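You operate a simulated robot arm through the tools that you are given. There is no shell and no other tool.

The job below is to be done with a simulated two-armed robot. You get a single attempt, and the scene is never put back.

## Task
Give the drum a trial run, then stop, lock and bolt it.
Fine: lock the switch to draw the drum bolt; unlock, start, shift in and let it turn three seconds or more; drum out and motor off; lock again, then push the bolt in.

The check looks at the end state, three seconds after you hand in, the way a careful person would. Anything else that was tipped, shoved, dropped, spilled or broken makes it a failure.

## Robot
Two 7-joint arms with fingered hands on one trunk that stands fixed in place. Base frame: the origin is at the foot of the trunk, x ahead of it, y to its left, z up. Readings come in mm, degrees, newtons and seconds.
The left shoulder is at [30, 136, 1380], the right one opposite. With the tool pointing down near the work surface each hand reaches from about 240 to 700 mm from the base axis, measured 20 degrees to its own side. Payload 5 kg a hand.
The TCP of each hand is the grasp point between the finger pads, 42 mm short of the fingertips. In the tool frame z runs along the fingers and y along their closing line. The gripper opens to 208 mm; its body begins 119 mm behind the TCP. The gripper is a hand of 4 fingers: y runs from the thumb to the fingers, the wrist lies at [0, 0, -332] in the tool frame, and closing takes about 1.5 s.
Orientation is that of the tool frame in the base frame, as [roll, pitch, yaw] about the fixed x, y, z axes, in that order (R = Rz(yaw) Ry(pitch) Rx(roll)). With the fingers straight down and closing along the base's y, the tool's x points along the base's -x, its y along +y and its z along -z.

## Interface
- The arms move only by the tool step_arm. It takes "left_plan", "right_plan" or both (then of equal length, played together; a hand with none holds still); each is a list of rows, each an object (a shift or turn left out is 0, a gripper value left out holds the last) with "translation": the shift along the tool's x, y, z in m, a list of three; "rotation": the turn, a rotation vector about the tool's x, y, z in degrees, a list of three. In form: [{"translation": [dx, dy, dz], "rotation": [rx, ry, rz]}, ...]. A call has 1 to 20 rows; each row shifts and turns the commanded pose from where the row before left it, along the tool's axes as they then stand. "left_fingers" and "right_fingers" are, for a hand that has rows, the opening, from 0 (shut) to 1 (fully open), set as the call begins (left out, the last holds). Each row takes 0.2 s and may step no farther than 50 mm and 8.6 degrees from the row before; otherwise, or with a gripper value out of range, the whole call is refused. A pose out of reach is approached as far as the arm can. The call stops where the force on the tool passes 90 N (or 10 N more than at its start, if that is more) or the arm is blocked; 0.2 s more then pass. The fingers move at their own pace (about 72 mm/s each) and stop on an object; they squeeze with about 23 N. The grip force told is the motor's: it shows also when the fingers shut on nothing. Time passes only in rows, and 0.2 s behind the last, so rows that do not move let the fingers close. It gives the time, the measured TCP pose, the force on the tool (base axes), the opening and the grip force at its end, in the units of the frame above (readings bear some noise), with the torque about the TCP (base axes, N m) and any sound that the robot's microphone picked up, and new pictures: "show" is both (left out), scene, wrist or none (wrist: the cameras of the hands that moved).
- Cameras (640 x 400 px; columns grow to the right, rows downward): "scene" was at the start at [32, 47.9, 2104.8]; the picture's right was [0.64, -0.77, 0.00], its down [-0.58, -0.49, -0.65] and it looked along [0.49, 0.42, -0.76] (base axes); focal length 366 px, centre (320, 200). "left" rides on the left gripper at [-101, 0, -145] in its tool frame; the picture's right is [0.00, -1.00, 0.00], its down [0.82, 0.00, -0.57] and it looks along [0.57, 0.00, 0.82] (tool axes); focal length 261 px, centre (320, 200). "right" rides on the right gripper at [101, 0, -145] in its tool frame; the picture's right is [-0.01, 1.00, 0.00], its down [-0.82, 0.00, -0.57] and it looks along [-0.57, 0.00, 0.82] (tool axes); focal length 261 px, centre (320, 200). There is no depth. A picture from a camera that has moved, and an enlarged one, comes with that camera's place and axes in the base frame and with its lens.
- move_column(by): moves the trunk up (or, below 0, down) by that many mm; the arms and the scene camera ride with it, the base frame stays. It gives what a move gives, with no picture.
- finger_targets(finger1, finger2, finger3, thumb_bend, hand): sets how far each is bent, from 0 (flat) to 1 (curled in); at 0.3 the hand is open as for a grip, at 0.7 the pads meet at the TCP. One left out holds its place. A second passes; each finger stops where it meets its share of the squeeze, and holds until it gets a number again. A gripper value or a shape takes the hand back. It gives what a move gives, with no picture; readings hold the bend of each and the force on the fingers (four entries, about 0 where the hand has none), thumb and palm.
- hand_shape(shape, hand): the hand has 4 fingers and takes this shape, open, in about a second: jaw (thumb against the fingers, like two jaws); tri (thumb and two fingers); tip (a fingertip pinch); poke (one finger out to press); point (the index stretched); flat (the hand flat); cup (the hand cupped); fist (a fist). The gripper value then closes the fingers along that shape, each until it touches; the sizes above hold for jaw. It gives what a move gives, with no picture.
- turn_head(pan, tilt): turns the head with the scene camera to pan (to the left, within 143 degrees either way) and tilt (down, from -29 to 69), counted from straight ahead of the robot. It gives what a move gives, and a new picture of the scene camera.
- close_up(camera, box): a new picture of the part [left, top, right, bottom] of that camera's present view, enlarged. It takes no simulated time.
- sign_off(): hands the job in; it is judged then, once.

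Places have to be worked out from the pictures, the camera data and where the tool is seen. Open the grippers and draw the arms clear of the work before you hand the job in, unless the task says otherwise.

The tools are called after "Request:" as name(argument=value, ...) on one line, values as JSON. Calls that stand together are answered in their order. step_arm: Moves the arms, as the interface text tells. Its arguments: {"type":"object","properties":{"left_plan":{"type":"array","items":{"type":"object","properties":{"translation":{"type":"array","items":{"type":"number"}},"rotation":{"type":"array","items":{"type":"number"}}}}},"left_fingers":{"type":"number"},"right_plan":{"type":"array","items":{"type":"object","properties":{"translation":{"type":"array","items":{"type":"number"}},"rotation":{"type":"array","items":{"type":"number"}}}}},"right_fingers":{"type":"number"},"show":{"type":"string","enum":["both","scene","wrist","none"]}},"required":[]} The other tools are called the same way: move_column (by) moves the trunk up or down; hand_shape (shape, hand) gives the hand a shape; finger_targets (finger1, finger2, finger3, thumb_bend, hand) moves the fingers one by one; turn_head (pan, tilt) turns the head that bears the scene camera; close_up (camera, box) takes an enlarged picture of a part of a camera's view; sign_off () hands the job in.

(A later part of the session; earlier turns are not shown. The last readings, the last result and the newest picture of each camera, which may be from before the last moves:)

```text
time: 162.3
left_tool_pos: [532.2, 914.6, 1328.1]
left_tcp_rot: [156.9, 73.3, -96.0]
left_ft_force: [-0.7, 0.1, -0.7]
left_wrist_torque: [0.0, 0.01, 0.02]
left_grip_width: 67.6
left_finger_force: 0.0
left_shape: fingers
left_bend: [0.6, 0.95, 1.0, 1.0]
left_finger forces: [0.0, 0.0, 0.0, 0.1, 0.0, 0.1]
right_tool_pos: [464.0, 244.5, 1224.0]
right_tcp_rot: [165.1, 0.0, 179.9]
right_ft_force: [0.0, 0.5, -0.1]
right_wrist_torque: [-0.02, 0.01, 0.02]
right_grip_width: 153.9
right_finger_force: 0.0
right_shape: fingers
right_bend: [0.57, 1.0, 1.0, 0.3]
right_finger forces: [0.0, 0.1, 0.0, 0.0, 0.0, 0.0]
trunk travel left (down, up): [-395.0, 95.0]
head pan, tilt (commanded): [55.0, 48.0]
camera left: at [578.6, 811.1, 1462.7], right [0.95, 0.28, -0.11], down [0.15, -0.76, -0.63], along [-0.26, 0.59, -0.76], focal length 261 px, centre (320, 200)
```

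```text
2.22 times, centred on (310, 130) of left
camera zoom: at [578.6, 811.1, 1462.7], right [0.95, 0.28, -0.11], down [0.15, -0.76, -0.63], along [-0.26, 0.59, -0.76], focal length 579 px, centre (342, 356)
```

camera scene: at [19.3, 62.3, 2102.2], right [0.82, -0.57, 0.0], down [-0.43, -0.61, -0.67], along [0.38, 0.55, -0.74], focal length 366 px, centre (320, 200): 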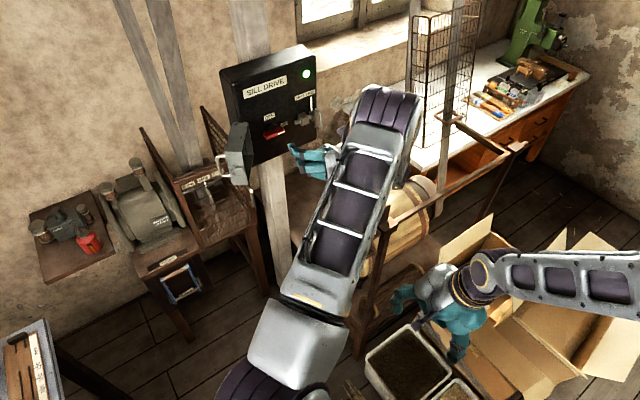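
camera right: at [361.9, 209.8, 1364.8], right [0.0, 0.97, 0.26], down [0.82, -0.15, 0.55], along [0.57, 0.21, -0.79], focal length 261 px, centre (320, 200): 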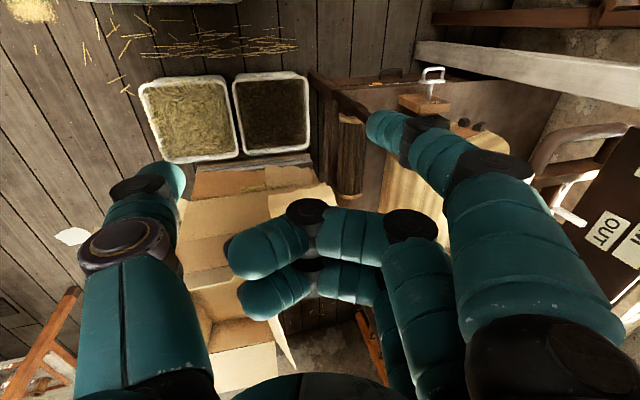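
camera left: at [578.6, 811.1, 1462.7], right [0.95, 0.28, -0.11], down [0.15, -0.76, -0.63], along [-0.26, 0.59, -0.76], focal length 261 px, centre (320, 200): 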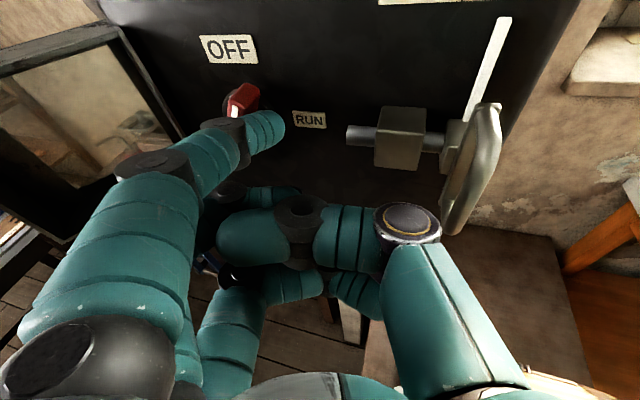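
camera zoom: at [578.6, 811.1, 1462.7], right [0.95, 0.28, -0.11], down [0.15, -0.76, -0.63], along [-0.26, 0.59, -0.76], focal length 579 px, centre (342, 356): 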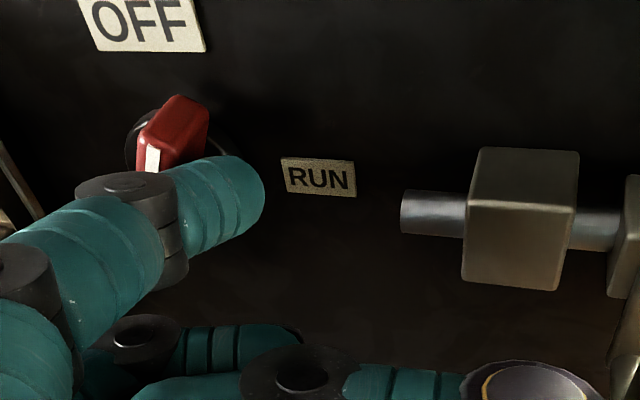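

It has turned most of the way. I follow around: up, then left, to bring it upright at OFF.

Request:
step_arm(left_plan=[{"translation": [-0.0133, 0.0072, -0.0018]}, {"translation": [-0.0054, 0.0121, 0.0021]}, {"translation": [0.0002, 0.0076, 0.0024]}, {"translation": [0, 0, 0]}], show="both")

Request:
close_up(camera="left", box=[180, 40, 440, 220])

Request:
close_up(camera="scene", box=[210, 40, 370, 190])

```text
time: 163.3
left_tool_pos: [506.0, 913.4, 1347.8]
left_tcp_rot: [156.8, 73.3, -96.0]
left_ft_force: [7.7, -9.5, -0.8]
left_wrist_torque: [0.35, 0.28, 0.19]
left_grip_width: 65.7
left_finger_force: 5.9
left_shape: fingers
left_bend: [0.65, 0.95, 1.0, 1.0]
left_finger forces: [11.7, 0.0, 0.0, 0.1, 0.0, 0.1]
right_tool_pos: [464.9, 242.9, 1224.6]
right_tcp_rot: [164.9, 0.0, 179.8]
right_ft_force: [0.6, -0.4, 0.5]
right_wrist_torque: [0.04, 0.05, 0.01]
right_grip_width: 154.1
right_finger_force: 0.1
right_shape: fingers
right_bend: [0.57, 1.0, 1.0, 0.3]
right_finger forces: [0.0, 0.0, 0.0, 0.0, 0.0, 0.0]
trunk travel left (down, up): [-395.0, 95.0]
head pan, tilt (commanded): [55.0, 48.0]
camera scene: at [19.2, 61.2, 2102.2], right [0.82, -0.57, 0.0], down [-0.43, -0.61, -0.67], along [0.38, 0.55, -0.74], focal length 366 px, centre (320, 200)
camera left: at [552.8, 809.7, 1483.1], right [0.95, 0.28, -0.11], down [0.15, -0.76, -0.63], along [-0.26, 0.59, -0.76], focal length 261 px, centre (320, 200)
```

scene: 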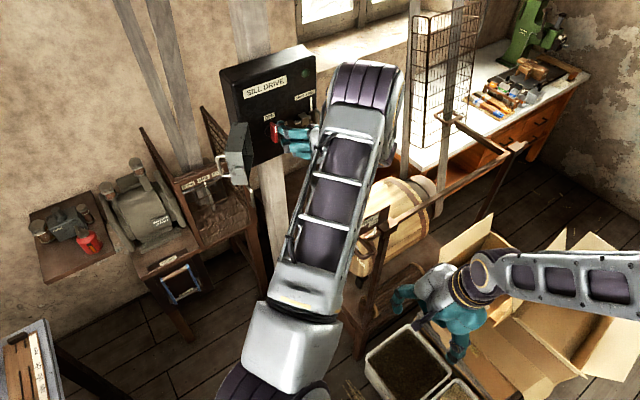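
left: 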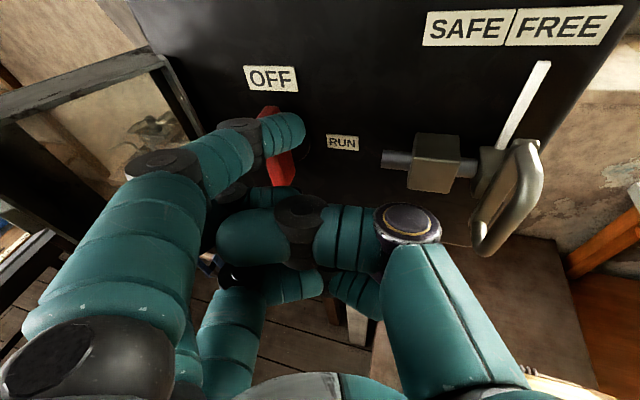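

```text
2.22 times, centred on (310, 130) of left
camera zoom: at [552.8, 809.7, 1483.1], right [0.95, 0.28, -0.11], down [0.15, -0.76, -0.63], along [-0.26, 0.59, -0.76], focal length 579 px, centre (342, 356)
```

zoom: 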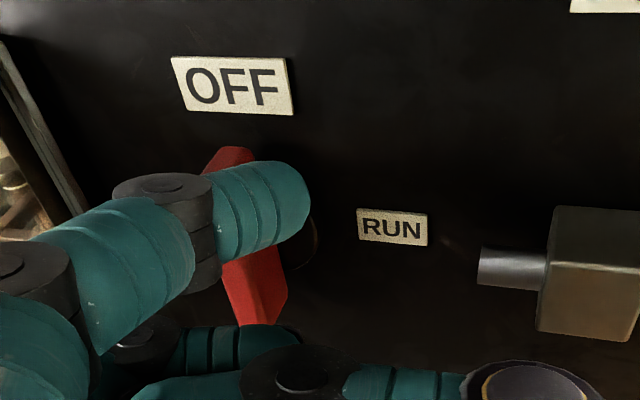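

```text
2.67 times, centred on (290, 115) of scene
camera zoom: at [19.2, 61.2, 2102.2], right [0.82, -0.57, 0.0], down [-0.43, -0.61, -0.67], along [0.38, 0.55, -0.74], focal length 976 px, centre (400, 427)
```

zoom: 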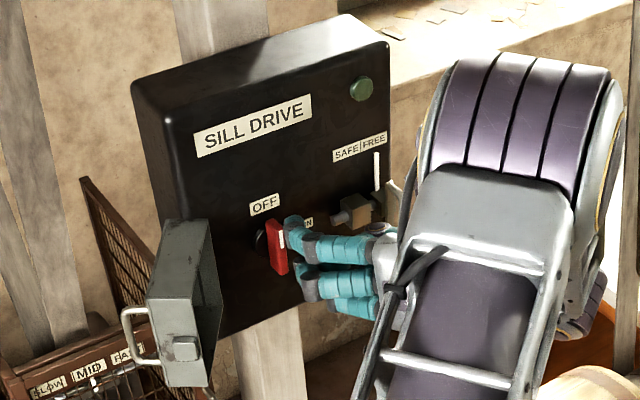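

The handle is upright at OFF and the lamp is out. I retreat the left finger.

Request:
step_arm(left_plan=[{"translation": [-0.0004, -0.0142, -0.0045]}, {"translation": [0.0072, 0.007, -0.0229]}, {"translation": [0.0086, 0.0084, -0.0275]}, {"translation": [0.0086, 0.0084, -0.0275]}, {"translation": [0, 0, 0]}], show="wrist")

Request:
close_up(camera="right", box=[320, 0, 640, 200])

```text
time: 164.5
left_tool_pos: [521.3, 829.9, 1346.2]
left_tcp_rot: [156.9, 73.3, -95.9]
left_ft_force: [0.2, 1.0, -0.2]
left_wrist_torque: [0.02, -0.02, 0.0]
left_grip_width: 67.7
left_finger_force: 0.0
left_shape: fingers
left_bend: [0.6, 0.95, 1.0, 1.0]
left_finger forces: [0.1, 0.0, 0.0, 0.1, 0.0, 0.0]
right_tool_pos: [463.3, 245.2, 1223.8]
right_tcp_rot: [165.0, 0.0, 180.0]
right_ft_force: [-1.0, 1.2, -0.4]
right_wrist_torque: [-0.01, -0.03, 0.01]
right_grip_width: 154.3
right_finger_force: 0.0
right_shape: fingers
right_bend: [0.57, 1.0, 1.0, 0.3]
right_finger forces: [0.0, 0.0, 0.0, 0.1, 0.1, 0.0]
trunk travel left (down, up): [-395.0, 95.0]
head pan, tilt (commanded): [55.0, 48.0]
camera left: at [568.0, 726.6, 1481.8], right [0.95, 0.28, -0.11], down [0.15, -0.76, -0.63], along [-0.26, 0.59, -0.77], focal length 261 px, centre (320, 200)
```

left: 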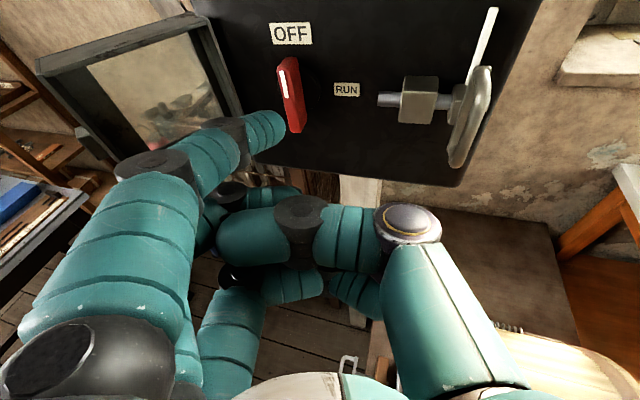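

```text
2.00 times, centred on (480, 100) of right
camera zoom: at [362.5, 208.9, 1364.7], right [0.01, 0.97, 0.26], down [0.82, -0.15, 0.55], along [0.57, 0.21, -0.79], focal length 521 px, centre (0, 400)
```

zoom: 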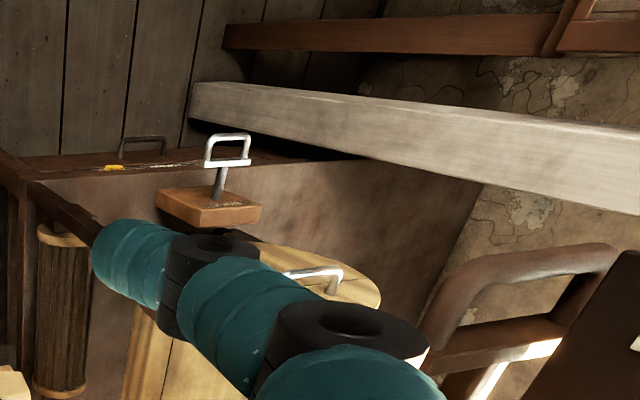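

I curl the right hand so its camera can see the drum's resting position.

Request:
hand_shape(hand="right", shape="fist")

Request:
close_up(camera="right", box=[0, 0, 640, 400])

Request:
close_up(camera="right", box=[350, 50, 530, 180])

```text
time: 165.4
left_tool_pos: [521.6, 829.1, 1348.2]
left_tcp_rot: [156.9, 73.3, -96.0]
left_ft_force: [0.5, 0.6, -0.6]
left_wrist_torque: [-0.02, 0.04, 0.0]
left_grip_width: 67.7
left_finger_force: 0.1
left_shape: fingers
left_bend: [0.6, 0.95, 1.0, 1.0]
left_finger forces: [0.1, 0.0, 0.1, 0.0, 0.0, 0.0]
right_tool_pos: [464.8, 244.5, 1223.5]
right_tcp_rot: [165.0, 0.0, 179.9]
right_ft_force: [-0.1, -1.2, -0.3]
right_wrist_torque: [0.03, 0.01, -0.01]
right_grip_width: 0.0
right_finger_force: 0.0
right_shape: fist
right_bend: [1.0, 1.0, 1.0, 0.53]
right_finger forces: [0.0, 0.0, 0.1, 0.0, 0.0, 0.0]
trunk travel left (down, up): [-395.0, 95.0]
head pan, tilt (commanded): [55.0, 48.0]
```

```text
1.00 times, centred on (320, 200) of right (not enlarged: the box is as wide or as high as the picture)
camera zoom: at [362.7, 208.2, 1364.8], right [0.01, 0.97, 0.26], down [0.82, -0.15, 0.55], along [0.57, 0.21, -0.79], focal length 261 px, centre (320, 200)
```

zoom: 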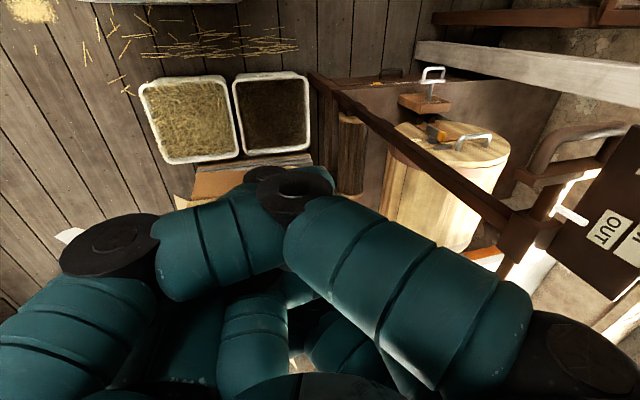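

```text
3.08 times, centred on (440, 115) of right
camera zoom: at [362.7, 208.2, 1364.8], right [0.01, 0.97, 0.26], down [0.82, -0.15, 0.55], along [0.57, 0.21, -0.79], focal length 802 px, centre (-49, 462)
```

zoom: 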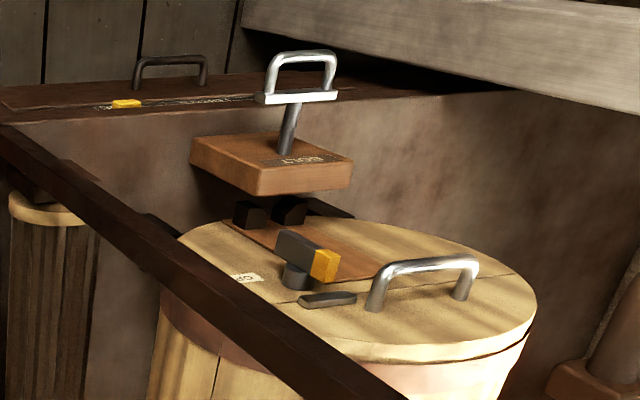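

The drum has swung back with its two lugs right at the bolt, so it rests at its home position. Now the cover: I open the left index as a hook again to bring the cover round from its open position (~−134°).

Request:
finger_targets(hand="left", finger1=0.25, finger2=1.0, finger3=1.0, thumb_bend=1.0)

Request:
step_arm(left_plan=[{"translation": [0.0233, 0.0003, -0.0032]}, {"translation": [0.0233, 0.0003, -0.0032]}, {"translation": [0.001, 0.0399, 0.0126]}, {"translation": [0.001, 0.0399, 0.0126]}, {"translation": [0, 0, 0]}], show="both")

```text
time: 166.4
left_tool_pos: [521.9, 829.1, 1345.6]
left_tcp_rot: [157.0, 73.3, -95.9]
left_ft_force: [-0.2, -0.3, -0.3]
left_wrist_torque: [-0.03, 0.01, -0.01]
left_grip_width: 95.9
left_finger_force: 0.1
left_shape: fingers
left_bend: [0.25, 0.95, 1.0, 1.0]
left_finger forces: [0.0, 0.0, 0.1, 0.1, 0.0, 0.0]
right_tool_pos: [464.5, 244.2, 1223.7]
right_tcp_rot: [165.0, 0.0, 179.9]
right_ft_force: [0.3, -0.5, 0.5]
right_wrist_torque: [0.03, 0.02, 0.0]
right_grip_width: 0.0
right_finger_force: 0.1
right_shape: fist
right_bend: [1.0, 1.0, 1.0, 0.53]
right_finger forces: [0.0, 0.0, 0.0, 0.0, 0.1, 0.1]
trunk travel left (down, up): [-395.0, 95.0]
head pan, tilt (commanded): [55.0, 48.0]
```

```text
time: 167.6
left_tool_pos: [439.8, 809.7, 1304.3]
left_tcp_rot: [156.7, 73.2, -96.1]
left_ft_force: [1.3, 0.8, 0.4]
left_wrist_torque: [0.01, 0.0, 0.04]
left_grip_width: 96.1
left_finger_force: 0.1
left_shape: fingers
left_bend: [0.25, 0.95, 1.0, 1.0]
left_finger forces: [0.1, 0.1, 0.0, 0.1, 0.0, 0.0]
right_tool_pos: [464.5, 244.3, 1223.6]
right_tcp_rot: [165.0, -0.1, 179.9]
right_ft_force: [1.4, -0.2, -0.3]
right_wrist_torque: [0.04, 0.05, 0.01]
right_grip_width: 0.0
right_finger_force: 0.1
right_shape: fist
right_bend: [1.0, 1.0, 1.0, 0.53]
right_finger forces: [0.1, 0.0, 0.0, 0.0, 0.1, 0.0]
trunk travel left (down, up): [-395.0, 95.0]
head pan, tilt (commanded): [55.0, 48.0]
camera scene: at [20.2, 62.9, 2102.1], right [0.82, -0.57, 0.0], down [-0.43, -0.61, -0.67], along [0.38, 0.55, -0.74], focal length 366 px, centre (320, 200)
camera left: at [486.1, 706.6, 1439.7], right [0.95, 0.28, -0.11], down [0.15, -0.76, -0.63], along [-0.26, 0.59, -0.76], focal length 261 px, centre (320, 200)
```

scene: 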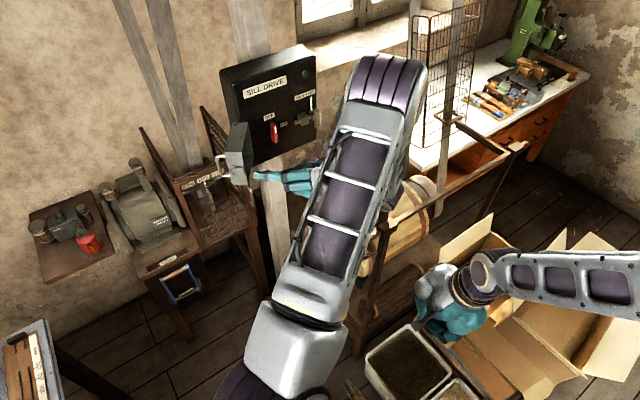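
left: 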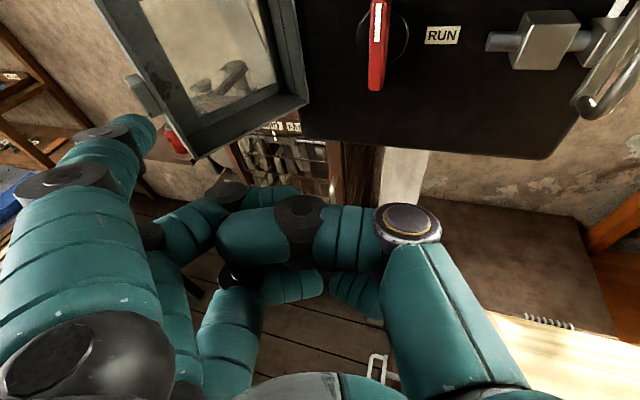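

The cover's tab is at about (270, 865) and my fingertip's height matches. I continue left past it, staying in front.

Request:
step_arm(left_plan=[{"translation": [0.001, 0.0399, 0.0126]}, {"translation": [0.001, 0.0399, 0.0126]}, {"translation": [0, 0, 0]}], show="wrist")

```text
time: 168.4
left_tool_pos: [355.9, 810.4, 1305.8]
left_tcp_rot: [156.7, 73.2, -95.9]
left_ft_force: [0.7, 0.1, -0.7]
left_wrist_torque: [0.0, 0.01, 0.07]
left_grip_width: 96.1
left_finger_force: 0.0
left_shape: fingers
left_bend: [0.25, 0.95, 1.0, 1.0]
left_finger forces: [0.1, 0.0, 0.0, 0.1, 0.1, 0.1]
right_tool_pos: [466.0, 245.1, 1223.6]
right_tcp_rot: [165.0, 0.0, 179.9]
right_ft_force: [1.0, -0.1, 0.4]
right_wrist_torque: [0.04, 0.04, 0.01]
right_grip_width: 0.2
right_finger_force: 0.1
right_shape: fist
right_bend: [1.0, 1.0, 1.0, 0.53]
right_finger forces: [0.0, 0.0, 0.0, 0.0, 0.0, 0.1]
trunk travel left (down, up): [-395.0, 95.0]
head pan, tilt (commanded): [55.0, 48.0]
camera left: at [402.0, 706.9, 1440.9], right [0.95, 0.28, -0.11], down [0.15, -0.76, -0.63], along [-0.26, 0.59, -0.77], focal length 261 px, centre (320, 200)
```

left: 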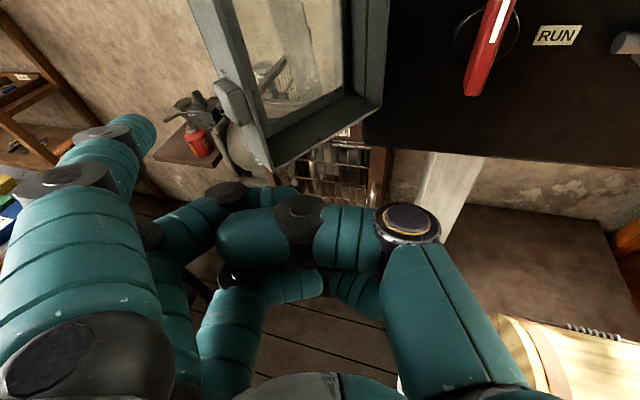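

The fingertip is to the left of the tab. I move forward ~55 mm beside it, then start pushing right.

Request:
step_arm(left_plan=[{"translation": [-0.0083, -0.0081, 0.0266]}, {"translation": [-0.0076, -0.0074, 0.0243]}, {"translation": [-0.0005, -0.019, -0.006]}, {"translation": [0, 0, 0]}], show="wrist")

```text
time: 169.4
left_tool_pos: [372.5, 866.9, 1303.3]
left_tcp_rot: [156.9, 73.2, -96.0]
left_ft_force: [-0.1, 0.3, 0.7]
left_wrist_torque: [-0.04, -0.02, -0.05]
left_grip_width: 96.3
left_finger_force: 0.0
left_shape: fingers
left_bend: [0.25, 0.95, 1.0, 1.0]
left_finger forces: [0.0, 0.0, 0.0, 0.0, 0.0, 0.0]
right_tool_pos: [463.6, 244.4, 1224.9]
right_tcp_rot: [164.9, 0.0, -179.9]
right_ft_force: [-0.6, -0.4, -0.2]
right_wrist_torque: [-0.04, -0.05, -0.01]
right_grip_width: 0.0
right_finger_force: 0.0
right_shape: fist
right_bend: [1.0, 1.0, 1.0, 0.53]
right_finger forces: [0.0, 0.0, 0.0, 0.0, 0.0, 0.0]
trunk travel left (down, up): [-395.0, 95.0]
head pan, tilt (commanded): [55.0, 48.0]
camera left: at [419.1, 764.1, 1439.3], right [0.95, 0.28, -0.11], down [0.15, -0.76, -0.63], along [-0.26, 0.59, -0.77], focal length 261 px, centre (320, 200)
```

left: 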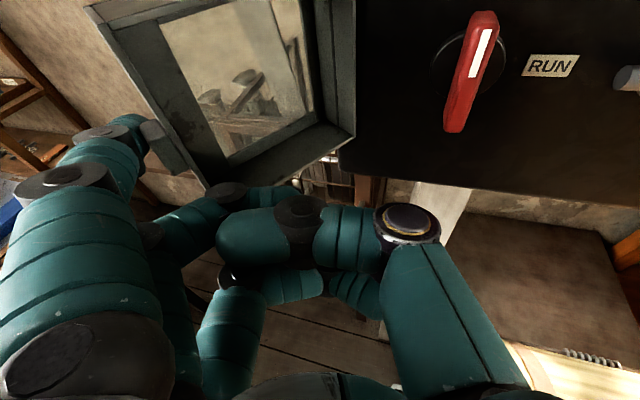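

The finger is just left of the tab. I push right and slightly back, following the tab's arc.

Request:
step_arm(left_plan=[{"translation": [0.0036, -0.0178, -0.0202]}, {"translation": [0.0036, -0.0178, -0.0202]}, {"translation": [0, 0, 0]}], show="wrist")

```text
time: 170.2
left_tool_pos: [417.9, 836.4, 1304.0]
left_tcp_rot: [156.7, 73.2, -95.9]
left_ft_force: [0.1, 0.6, 0.6]
left_wrist_torque: [-0.02, -0.03, -0.01]
left_grip_width: 96.1
left_finger_force: 0.1
left_shape: fingers
left_bend: [0.25, 0.95, 1.0, 1.0]
left_finger forces: [0.0, 0.0, 0.0, 0.1, 0.1, 0.0]
right_tool_pos: [463.8, 245.2, 1224.2]
right_tcp_rot: [165.1, 0.0, -179.9]
right_ft_force: [0.4, -1.2, -0.5]
right_wrist_torque: [0.02, -0.02, 0.0]
right_grip_width: 0.1
right_finger_force: 0.1
right_shape: fist
right_bend: [1.0, 1.0, 1.0, 0.53]
right_finger forces: [0.0, 0.0, 0.0, 0.0, 0.0, 0.0]
trunk travel left (down, up): [-395.0, 95.0]
head pan, tilt (commanded): [55.0, 48.0]
camera left: at [464.2, 733.7, 1439.1], right [0.95, 0.28, -0.11], down [0.15, -0.76, -0.63], along [-0.26, 0.59, -0.77], focal length 261 px, centre (320, 200)
```

left: 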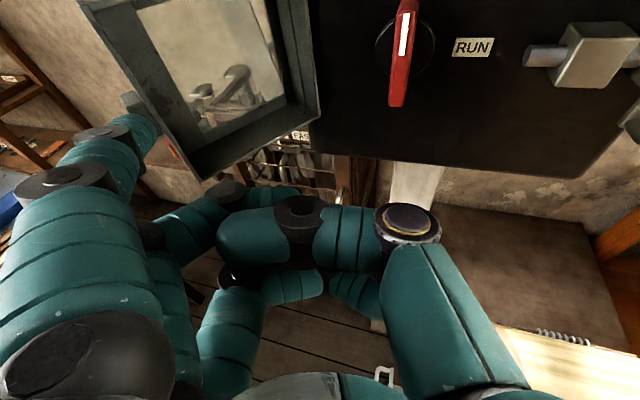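

The cover doesn't seem to have followed. I look from the scene camera at how finger and tab relate.

Request:
close_up(camera="scene", box=[200, 100, 340, 210])

Request:
close_up(camera="left", box=[40, 40, 300, 240])

```text
3.64 times, centred on (270, 155) of scene
camera zoom: at [17.3, 63.4, 2102.1], right [0.82, -0.57, 0.0], down [-0.43, -0.61, -0.67], along [0.38, 0.55, -0.74], focal length 1330 px, centre (502, 364)
```

zoom: 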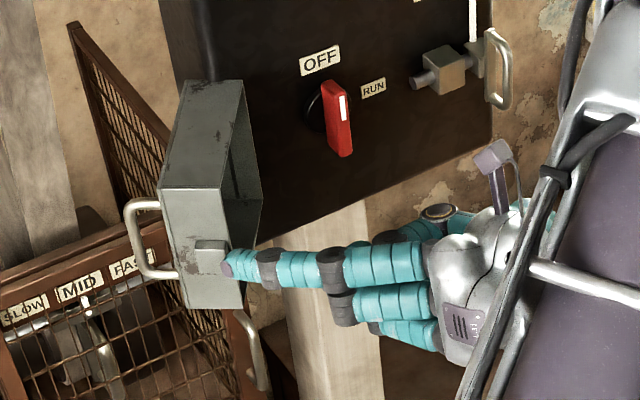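

```text
2.00 times, centred on (170, 140) of left
camera zoom: at [464.2, 733.7, 1439.1], right [0.95, 0.28, -0.11], down [0.15, -0.76, -0.63], along [-0.26, 0.59, -0.77], focal length 521 px, centre (620, 320)
```

zoom: 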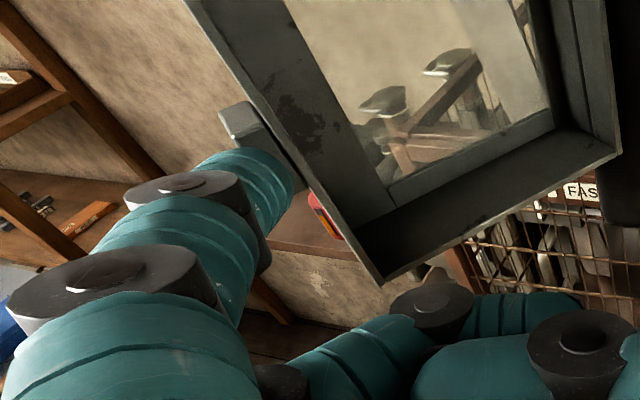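

The fingertip (z≈1336) slid just under the tab (z≈1353). I go back around it, 20 mm higher, and try again.

Request:
step_arm(left_plan=[{"translation": [0.0086, 0.0084, -0.0275]}, {"translation": [-0.0201, 0.0023, -0.0054]}, {"translation": [0.0007, 0.026, 0.0082]}, {"translation": [0.0007, 0.026, 0.0082]}, {"translation": [-0.0075, -0.0073, 0.0238]}, {"translation": [-0.0075, -0.0073, 0.0238]}, {"translation": [0, 0, 0]}], show="wrist")

Request:
close_up(camera="scene", box=[200, 100, 340, 210])

Request:
close_up(camera="left", box=[40, 40, 300, 240])

```text
time: 171.8
left_tool_pos: [363.5, 858.7, 1327.2]
left_tcp_rot: [156.8, 73.4, -95.9]
left_ft_force: [0.8, -0.7, 0.5]
left_wrist_torque: [-0.04, -0.01, -0.02]
left_grip_width: 96.1
left_finger_force: 0.0
left_shape: fingers
left_bend: [0.25, 0.95, 1.0, 1.0]
left_finger forces: [0.0, 0.0, 0.0, 0.0, 0.0, 0.1]
right_tool_pos: [463.6, 244.2, 1223.8]
right_tcp_rot: [165.0, 0.0, 179.9]
right_ft_force: [-0.7, -1.1, -0.2]
right_wrist_torque: [0.09, -0.02, -0.01]
right_grip_width: 0.1
right_finger_force: 0.0
right_shape: fist
right_bend: [1.0, 1.0, 1.0, 0.53]
right_finger forces: [0.0, 0.0, 0.0, 0.0, 0.0, 0.0]
trunk travel left (down, up): [-395.0, 95.0]
head pan, tilt (commanded): [55.0, 48.0]
camera left: at [410.0, 755.2, 1462.8], right [0.95, 0.28, -0.11], down [0.15, -0.76, -0.64], along [-0.26, 0.59, -0.76], focal length 261 px, centre (320, 200)
```

left: 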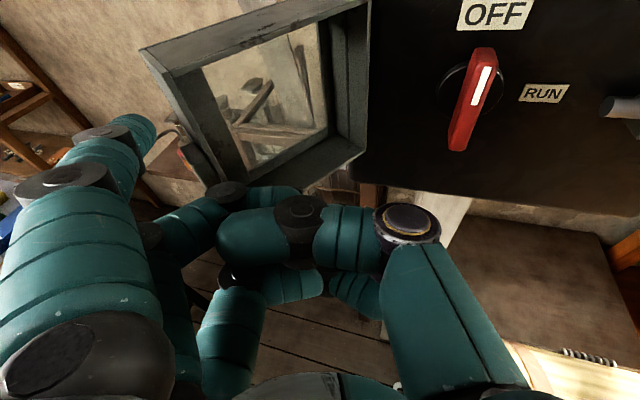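

```text
3.64 times, centred on (270, 155) of scene
camera zoom: at [18.0, 61.2, 2102.2], right [0.82, -0.57, 0.0], down [-0.43, -0.61, -0.67], along [0.38, 0.55, -0.74], focal length 1330 px, centre (502, 364)
```

zoom: 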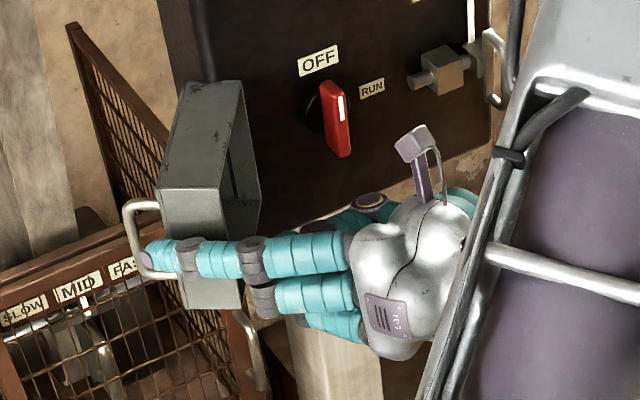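

```text
2.00 times, centred on (170, 140) of left
camera zoom: at [410.0, 755.2, 1462.8], right [0.95, 0.28, -0.11], down [0.15, -0.76, -0.64], along [-0.26, 0.59, -0.76], focal length 521 px, centre (620, 320)
```

zoom: 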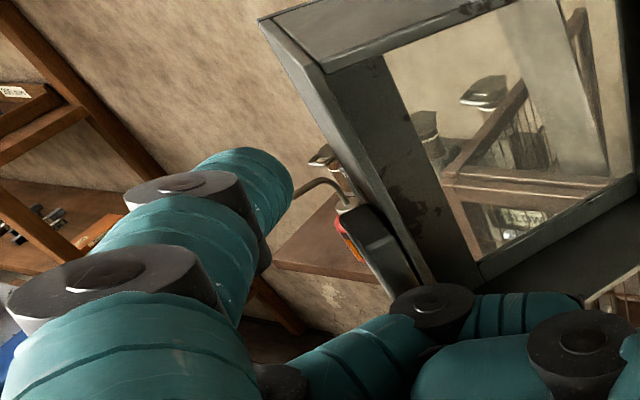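

Now the finger is left of the tab at the right height. I push right along the arc.

Request:
step_arm(left_plan=[{"translation": [0.0007, -0.0203, -0.0141]}, {"translation": [0.0022, -0.0185, -0.0173]}, {"translation": [0, 0, 0]}], show="wrist")

Request:
close_up(camera="scene", box=[200, 100, 340, 210])

```text
time: 172.6
left_tool_pos: [410.7, 841.6, 1328.9]
left_tcp_rot: [156.9, 73.2, -95.8]
left_ft_force: [-1.0, 0.3, 0.0]
left_wrist_torque: [-0.05, -0.01, -0.03]
left_grip_width: 96.3
left_finger_force: 0.0
left_shape: fingers
left_bend: [0.25, 0.95, 1.0, 1.0]
left_finger forces: [0.1, 0.1, 0.0, 0.0, 0.1, 0.0]
right_tool_pos: [463.6, 246.2, 1225.4]
right_tcp_rot: [165.1, 0.0, -180.0]
right_ft_force: [0.2, -0.1, 0.9]
right_wrist_torque: [-0.02, -0.09, -0.07]
right_grip_width: 0.0
right_finger_force: 0.1
right_shape: fist
right_bend: [1.0, 1.0, 1.0, 0.53]
right_finger forces: [0.1, 0.0, 0.0, 0.1, 0.0, 0.0]
trunk travel left (down, up): [-395.0, 95.0]
head pan, tilt (commanded): [55.0, 48.0]
camera left: at [456.2, 738.0, 1464.1], right [0.95, 0.28, -0.11], down [0.15, -0.76, -0.63], along [-0.26, 0.59, -0.77], focal length 261 px, centre (320, 200)
```

left: 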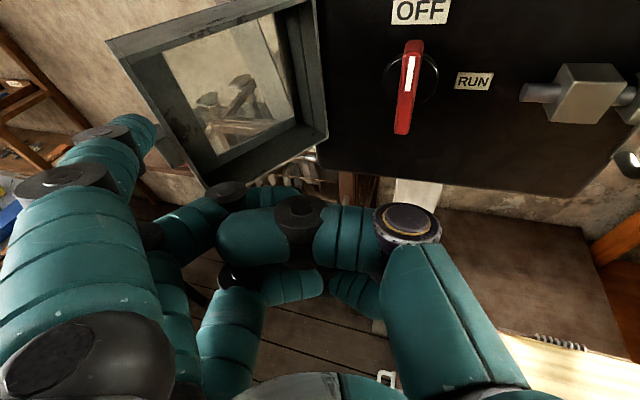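

```text
3.64 times, centred on (270, 155) of scene
camera zoom: at [17.1, 63.9, 2102.1], right [0.82, -0.57, 0.0], down [-0.43, -0.61, -0.67], along [0.38, 0.55, -0.74], focal length 1330 px, centre (502, 364)
```

zoom: 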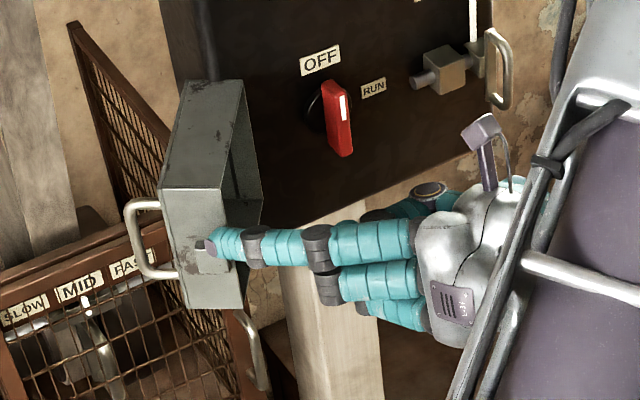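

Tab and finger are close together but without force yet; I continue two more steps.

Request:
step_arm(left_plan=[{"translation": [0.0012, -0.0172, -0.0116]}, {"translation": [0.0012, -0.0172, -0.0116]}, {"translation": [0, 0, 0]}], show="wrist")

Request:
close_up(camera="scene", box=[200, 100, 340, 210])

```text
time: 173.4
left_tool_pos: [450.6, 830.1, 1328.4]
left_tcp_rot: [157.1, 73.3, -95.9]
left_ft_force: [-0.4, -0.5, 0.2]
left_wrist_torque: [-0.03, 0.01, -0.02]
left_grip_width: 95.9
left_finger_force: 0.0
left_shape: fingers
left_bend: [0.25, 0.95, 1.0, 1.0]
left_finger forces: [0.1, 0.0, 0.0, 0.0, 0.0, 0.0]
right_tool_pos: [464.0, 245.0, 1225.1]
right_tcp_rot: [164.9, 0.0, 180.0]
right_ft_force: [-1.2, -0.5, -0.9]
right_wrist_torque: [0.05, -0.05, -0.06]
right_grip_width: 0.0
right_finger_force: 0.1
right_shape: fist
right_bend: [1.0, 1.0, 1.0, 0.53]
right_finger forces: [0.0, 0.0, 0.0, 0.0, 0.0, 0.0]
trunk travel left (down, up): [-395.0, 95.0]
head pan, tilt (commanded): [55.0, 48.0]
camera left: at [496.2, 726.1, 1463.1], right [0.95, 0.28, -0.11], down [0.15, -0.76, -0.63], along [-0.26, 0.59, -0.76], focal length 261 px, centre (320, 200)
```

left: 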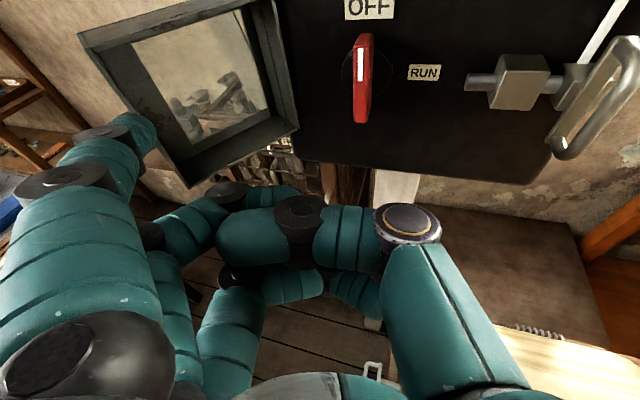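

```text
3.64 times, centred on (270, 155) of scene
camera zoom: at [17.5, 62.7, 2102.2], right [0.82, -0.57, 0.0], down [-0.43, -0.61, -0.67], along [0.38, 0.55, -0.74], focal length 1330 px, centre (502, 364)
```

zoom: 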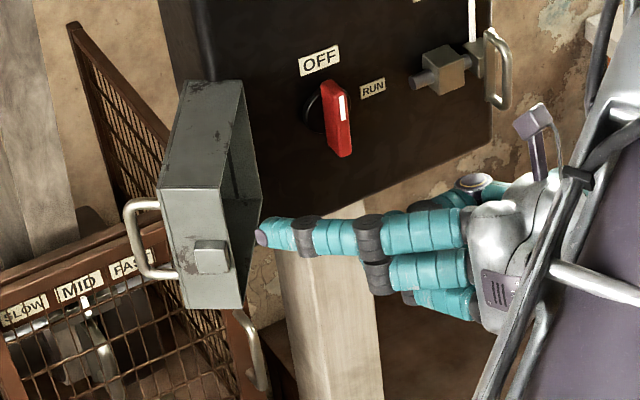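

The finger passed just in front of the tab. I go around once more and this time 15 mm deeper before pushing.

Request:
step_arm(left_plan=[{"translation": [0.0072, 0.007, -0.0229]}, {"translation": [0.0008, 0.0292, 0.0092]}, {"translation": [0.0008, 0.0292, 0.0092]}, {"translation": [0.0008, 0.0292, 0.0092]}, {"translation": [-0.0098, -0.0095, 0.0312]}, {"translation": [-0.0098, -0.0095, 0.0312]}, {"translation": [0, 0, 0]}], show="wrist")

Request:
close_up(camera="scene", box=[200, 100, 340, 210])

```text
time: 175.0
left_tool_pos: [359.5, 872.3, 1327.8]
left_tcp_rot: [156.7, 73.3, -96.0]
left_ft_force: [0.3, -0.6, 0.9]
left_wrist_torque: [-0.06, 0.02, -0.01]
left_grip_width: 96.0
left_finger_force: 0.0
left_shape: fingers
left_bend: [0.25, 0.95, 1.0, 1.0]
left_finger forces: [0.0, 0.0, 0.0, 0.0, 0.0, 0.1]
right_tool_pos: [463.2, 243.6, 1224.6]
right_tcp_rot: [164.9, 0.0, 179.8]
right_ft_force: [-0.1, -0.3, 0.0]
right_wrist_torque: [0.09, -0.05, -0.01]
right_grip_width: 0.1
right_finger_force: 0.0
right_shape: fist
right_bend: [0.99, 1.0, 1.0, 0.53]
right_finger forces: [0.0, 0.1, 0.0, 0.0, 0.0, 0.0]
trunk travel left (down, up): [-395.0, 95.0]
head pan, tilt (commanded): [55.0, 48.0]
camera left: at [405.3, 769.2, 1463.9], right [0.95, 0.28, -0.11], down [0.15, -0.76, -0.64], along [-0.26, 0.59, -0.76], focal length 261 px, centre (320, 200)
```

left: 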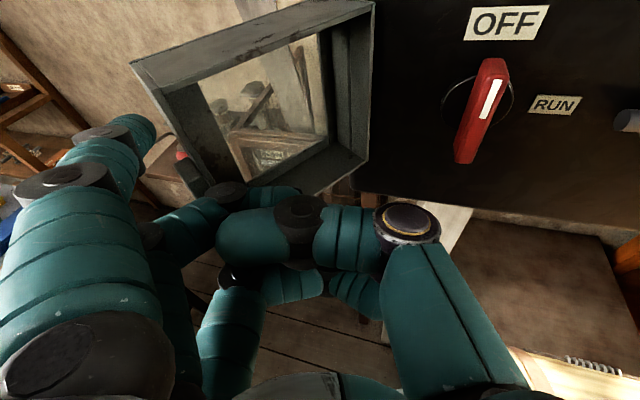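

```text
3.64 times, centred on (270, 155) of scene
camera zoom: at [17.8, 61.0, 2102.2], right [0.82, -0.57, 0.0], down [-0.43, -0.61, -0.67], along [0.38, 0.55, -0.74], focal length 1330 px, centre (502, 364)
```

zoom: 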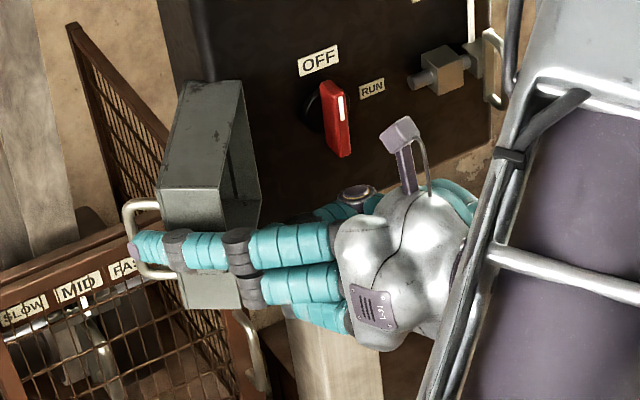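

The finger is deeper now, beside the handle/tab. I push straight right, 12 mm at a time.

Request:
step_arm(left_plan=[{"translation": [-0.0003, -0.0114, -0.0036]}, {"translation": [-0.0003, -0.0114, -0.0036]}, {"translation": [-0.0003, -0.0114, -0.0036]}, {"translation": [0, 0, 0]}], show="wrist")

Request:
close_up(camera="scene", box=[200, 100, 340, 210])

```text
time: 176.0
left_tool_pos: [393.7, 870.9, 1328.2]
left_tcp_rot: [156.9, 73.3, -95.7]
left_ft_force: [-6.0, -5.4, -4.3]
left_wrist_torque: [0.2, -1.02, 0.62]
left_grip_width: 101.7
left_finger_force: 3.6
left_shape: fingers
left_bend: [0.18, 0.95, 1.0, 1.0]
left_finger forces: [7.8, 0.0, 0.0, 0.0, 0.1, 0.0]
right_tool_pos: [462.8, 244.7, 1225.1]
right_tcp_rot: [165.0, 0.0, -180.0]
right_ft_force: [0.1, 0.7, -0.1]
right_wrist_torque: [0.05, -0.02, -0.03]
right_grip_width: 0.0
right_finger_force: 0.1
right_shape: fist
right_bend: [0.99, 1.0, 1.0, 0.53]
right_finger forces: [0.0, 0.0, 0.0, 0.0, 0.1, 0.0]
trunk travel left (down, up): [-395.0, 95.0]
head pan, tilt (commanded): [55.0, 48.0]
camera left: at [440.4, 768.0, 1463.5], right [0.95, 0.28, -0.11], down [0.15, -0.76, -0.63], along [-0.26, 0.59, -0.77], focal length 261 px, centre (320, 200)
```

left: 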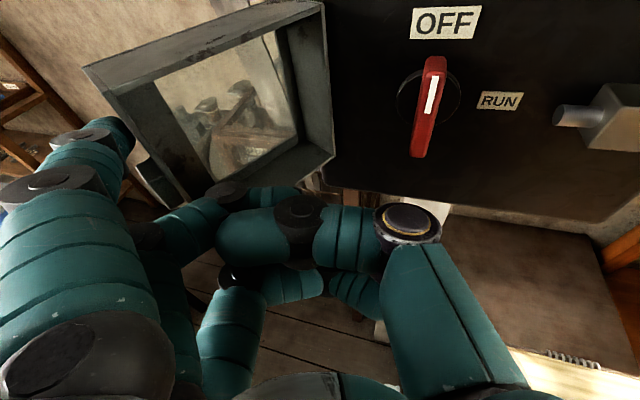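

```text
3.64 times, centred on (270, 155) of scene
camera zoom: at [16.8, 62.2, 2102.1], right [0.82, -0.57, 0.0], down [-0.43, -0.61, -0.67], along [0.38, 0.55, -0.74], focal length 1330 px, centre (502, 364)
```

zoom: 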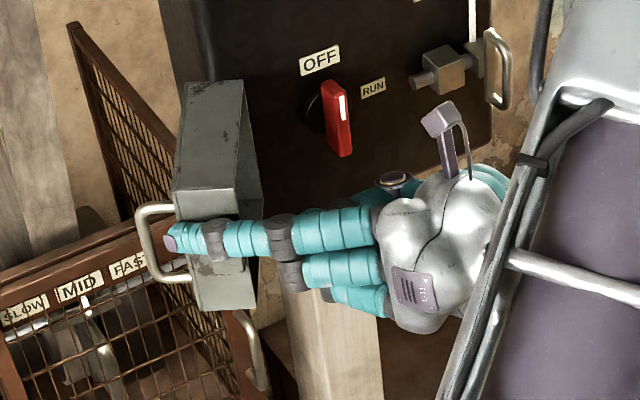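

Contact (8 N), and the cover has begun to swing. I keep following its arc: right and slightly back.

Request:
step_arm(left_plan=[{"translation": [0.0024, -0.0143, -0.0146]}, {"translation": [0.0024, -0.0143, -0.0146]}, {"translation": [0.0024, -0.0143, -0.0146]}, {"translation": [0, 0, 0]}], show="wrist")

Request:
close_up(camera="scene", box=[200, 100, 340, 210])

```text
time: 177.0
left_tool_pos: [448.9, 838.9, 1327.8]
left_tcp_rot: [156.8, 73.3, -95.9]
left_ft_force: [-5.2, -10.6, -5.5]
left_wrist_torque: [0.52, -0.99, 1.38]
left_grip_width: 104.8
left_finger_force: 5.5
left_shape: fingers
left_bend: [0.15, 0.95, 1.0, 1.0]
left_finger forces: [11.2, 0.0, 0.1, 0.0, 0.0, 0.1]
right_tool_pos: [463.3, 244.6, 1225.5]
right_tcp_rot: [165.0, 0.0, 179.9]
right_ft_force: [0.1, -0.3, -0.6]
right_wrist_torque: [0.05, -0.05, -0.01]
right_grip_width: 0.1
right_finger_force: 0.1
right_shape: fist
right_bend: [0.99, 1.0, 1.0, 0.53]
right_finger forces: [0.1, 0.0, 0.1, 0.1, 0.0, 0.0]
trunk travel left (down, up): [-395.0, 95.0]
head pan, tilt (commanded): [55.0, 48.0]
camera left: at [494.9, 736.1, 1463.2], right [0.95, 0.28, -0.11], down [0.15, -0.76, -0.64], along [-0.26, 0.59, -0.76], focal length 261 px, centre (320, 200)
```

left: 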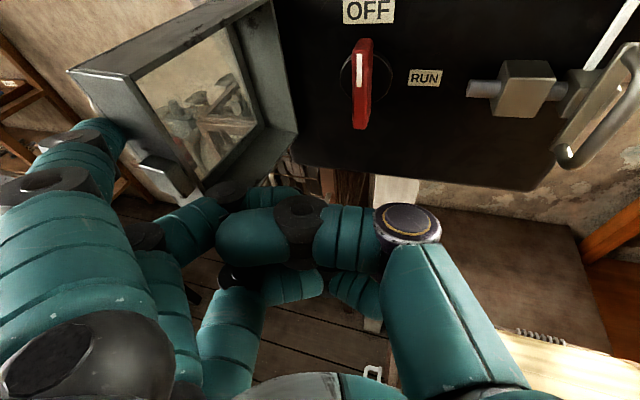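

```text
3.64 times, centred on (270, 155) of scene
camera zoom: at [17.1, 62.1, 2102.2], right [0.82, -0.57, 0.0], down [-0.43, -0.61, -0.67], along [0.38, 0.55, -0.74], focal length 1330 px, centre (502, 364)
```

zoom: 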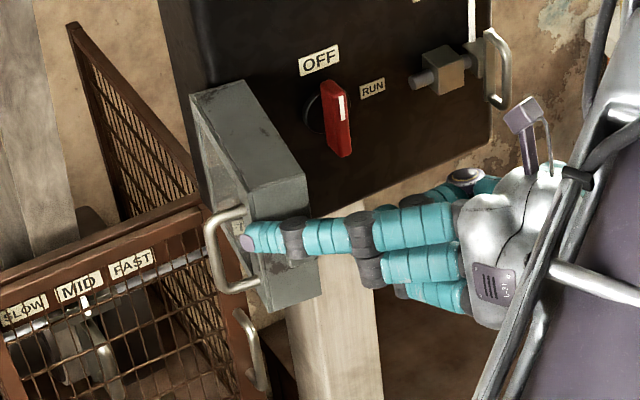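

The cover is now standing about straight out. I continue pushing right.

Request:
step_arm(left_plan=[{"translation": [0.0001, -0.0184, -0.0078]}, {"translation": [0.0001, -0.0184, -0.0078]}, {"translation": [-0.0005, -0.019, -0.006]}, {"translation": [0, 0, 0]}], show="wrist")

Request:
close_up(camera="scene", box=[200, 100, 340, 210])

```text
time: 178.0
left_tool_pos: [509.3, 834.5, 1326.9]
left_tcp_rot: [157.2, 73.2, -95.6]
left_ft_force: [-2.4, -25.5, -18.1]
left_wrist_torque: [1.51, -2.74, 3.72]
left_grip_width: 109.7
left_finger_force: 12.6
left_shape: fingers
left_bend: [0.09, 0.95, 1.0, 1.0]
left_finger forces: [24.9, 0.0, 0.1, 0.0, 0.1, 0.0]
right_tool_pos: [463.9, 243.3, 1224.0]
right_tcp_rot: [164.9, 0.0, 179.9]
right_ft_force: [-0.3, 0.6, -0.8]
right_wrist_torque: [0.06, -0.04, -0.05]
right_grip_width: 0.0
right_finger_force: 0.0
right_shape: fist
right_bend: [0.99, 1.0, 1.0, 0.53]
right_finger forces: [0.0, 0.0, 0.0, 0.0, 0.0, 0.0]
trunk travel left (down, up): [-395.0, 95.0]
head pan, tilt (commanded): [55.0, 48.0]
camera left: at [555.1, 730.7, 1462.8], right [0.95, 0.28, -0.11], down [0.15, -0.76, -0.63], along [-0.26, 0.59, -0.77], focal length 261 px, centre (320, 200)
```

left: 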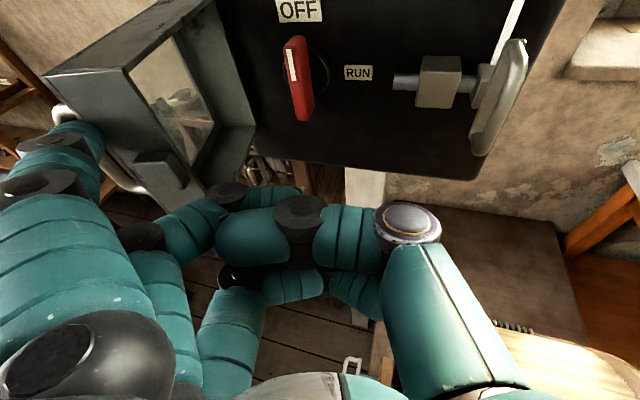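

```text
3.64 times, centred on (270, 155) of scene
camera zoom: at [18.1, 60.4, 2102.1], right [0.82, -0.57, 0.0], down [-0.43, -0.61, -0.67], along [0.38, 0.55, -0.74], focal length 1330 px, centre (502, 364)
```

zoom: 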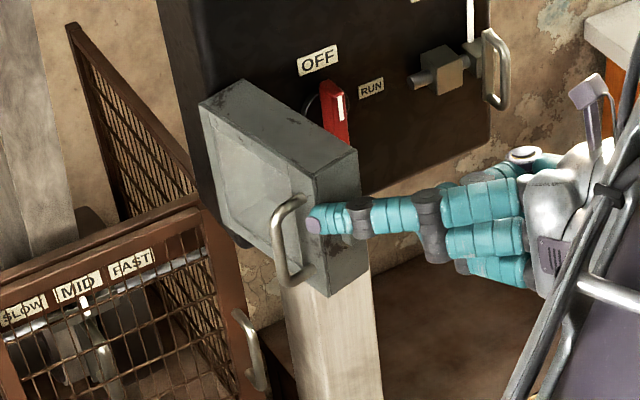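

The cover is now about 60° from closed. I unhook the index by backing away, and re-form it closer in, to push the cover's handle from its left side.

Request:
step_arm(left_plan=[{"translation": [0.0004, 0.0142, 0.0045]}, {"translation": [0.0086, 0.0084, -0.0275]}, {"translation": [0.0086, 0.0084, -0.0275]}, {"translation": [0.0072, 0.007, -0.0229]}, {"translation": [0, 0, 0]}], show="wrist")

Request:
finger_targets(hand="left", finger1=0.6)

Request:
close_up(camera="scene", box=[200, 100, 340, 210])

```text
time: 179.2
left_tool_pos: [493.8, 751.7, 1328.0]
left_tcp_rot: [156.8, 73.3, -96.0]
left_ft_force: [-0.2, 0.0, -1.3]
left_wrist_torque: [0.01, 0.0, 0.01]
left_grip_width: 96.1
left_finger_force: 0.0
left_shape: fingers
left_bend: [0.25, 0.95, 1.0, 1.0]
left_finger forces: [0.0, 0.1, 0.0, 0.1, 0.1, 0.0]
right_tool_pos: [465.2, 246.5, 1224.1]
right_tcp_rot: [165.0, 0.0, 179.8]
right_ft_force: [0.1, -0.1, -0.5]
right_wrist_torque: [-0.01, 0.01, 0.02]
right_grip_width: 0.0
right_finger_force: 0.1
right_shape: fist
right_bend: [0.99, 1.0, 1.0, 0.53]
right_finger forces: [0.1, 0.0, 0.1, 0.0, 0.1, 0.0]
trunk travel left (down, up): [-395.0, 95.0]
head pan, tilt (commanded): [55.0, 48.0]
camera left: at [540.3, 648.0, 1463.2], right [0.95, 0.28, -0.11], down [0.15, -0.76, -0.63], along [-0.26, 0.59, -0.76], focal length 261 px, centre (320, 200)
```

left: 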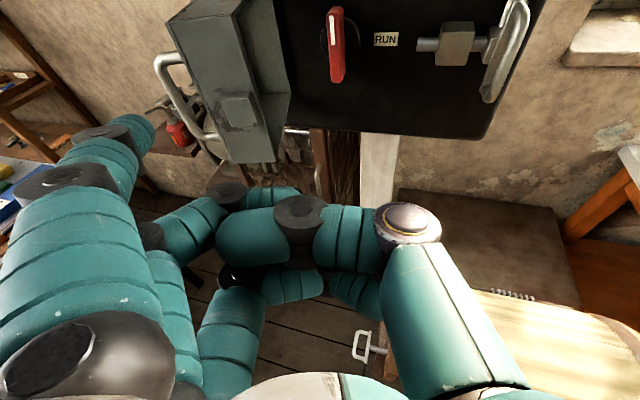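

```text
time: 180.2
left_tool_pos: [493.5, 751.1, 1329.4]
left_tcp_rot: [156.9, 73.3, -96.0]
left_ft_force: [0.8, 0.0, 0.0]
left_wrist_torque: [-0.01, 0.01, 0.01]
left_grip_width: 68.1
left_finger_force: 0.2
left_shape: fingers
left_bend: [0.6, 0.95, 1.0, 1.0]
left_finger forces: [0.0, 0.1, 0.1, 0.0, 0.0, 0.1]
right_tool_pos: [464.1, 244.9, 1223.2]
right_tcp_rot: [164.9, 0.0, 179.9]
right_ft_force: [-0.1, 0.3, 0.0]
right_wrist_torque: [0.07, 0.02, -0.02]
right_grip_width: 0.0
right_finger_force: 0.0
right_shape: fist
right_bend: [0.99, 1.0, 1.0, 0.53]
right_finger forces: [0.1, 0.0, 0.0, 0.0, 0.0, 0.0]
trunk travel left (down, up): [-395.0, 95.0]
head pan, tilt (commanded): [55.0, 48.0]
```

```text
3.64 times, centred on (270, 155) of scene
camera zoom: at [18.4, 63.0, 2102.1], right [0.82, -0.57, 0.0], down [-0.43, -0.61, -0.67], along [0.38, 0.55, -0.74], focal length 1330 px, centre (502, 364)
```

zoom: 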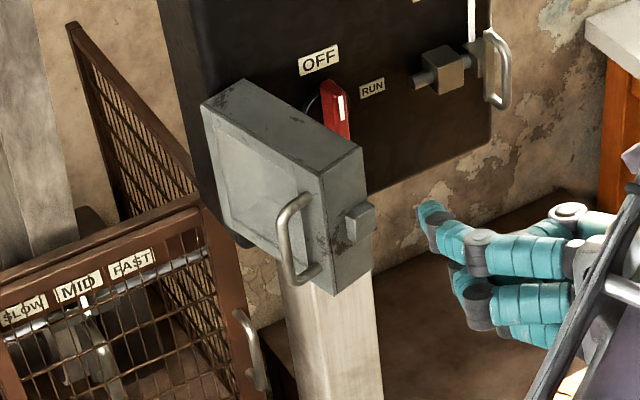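

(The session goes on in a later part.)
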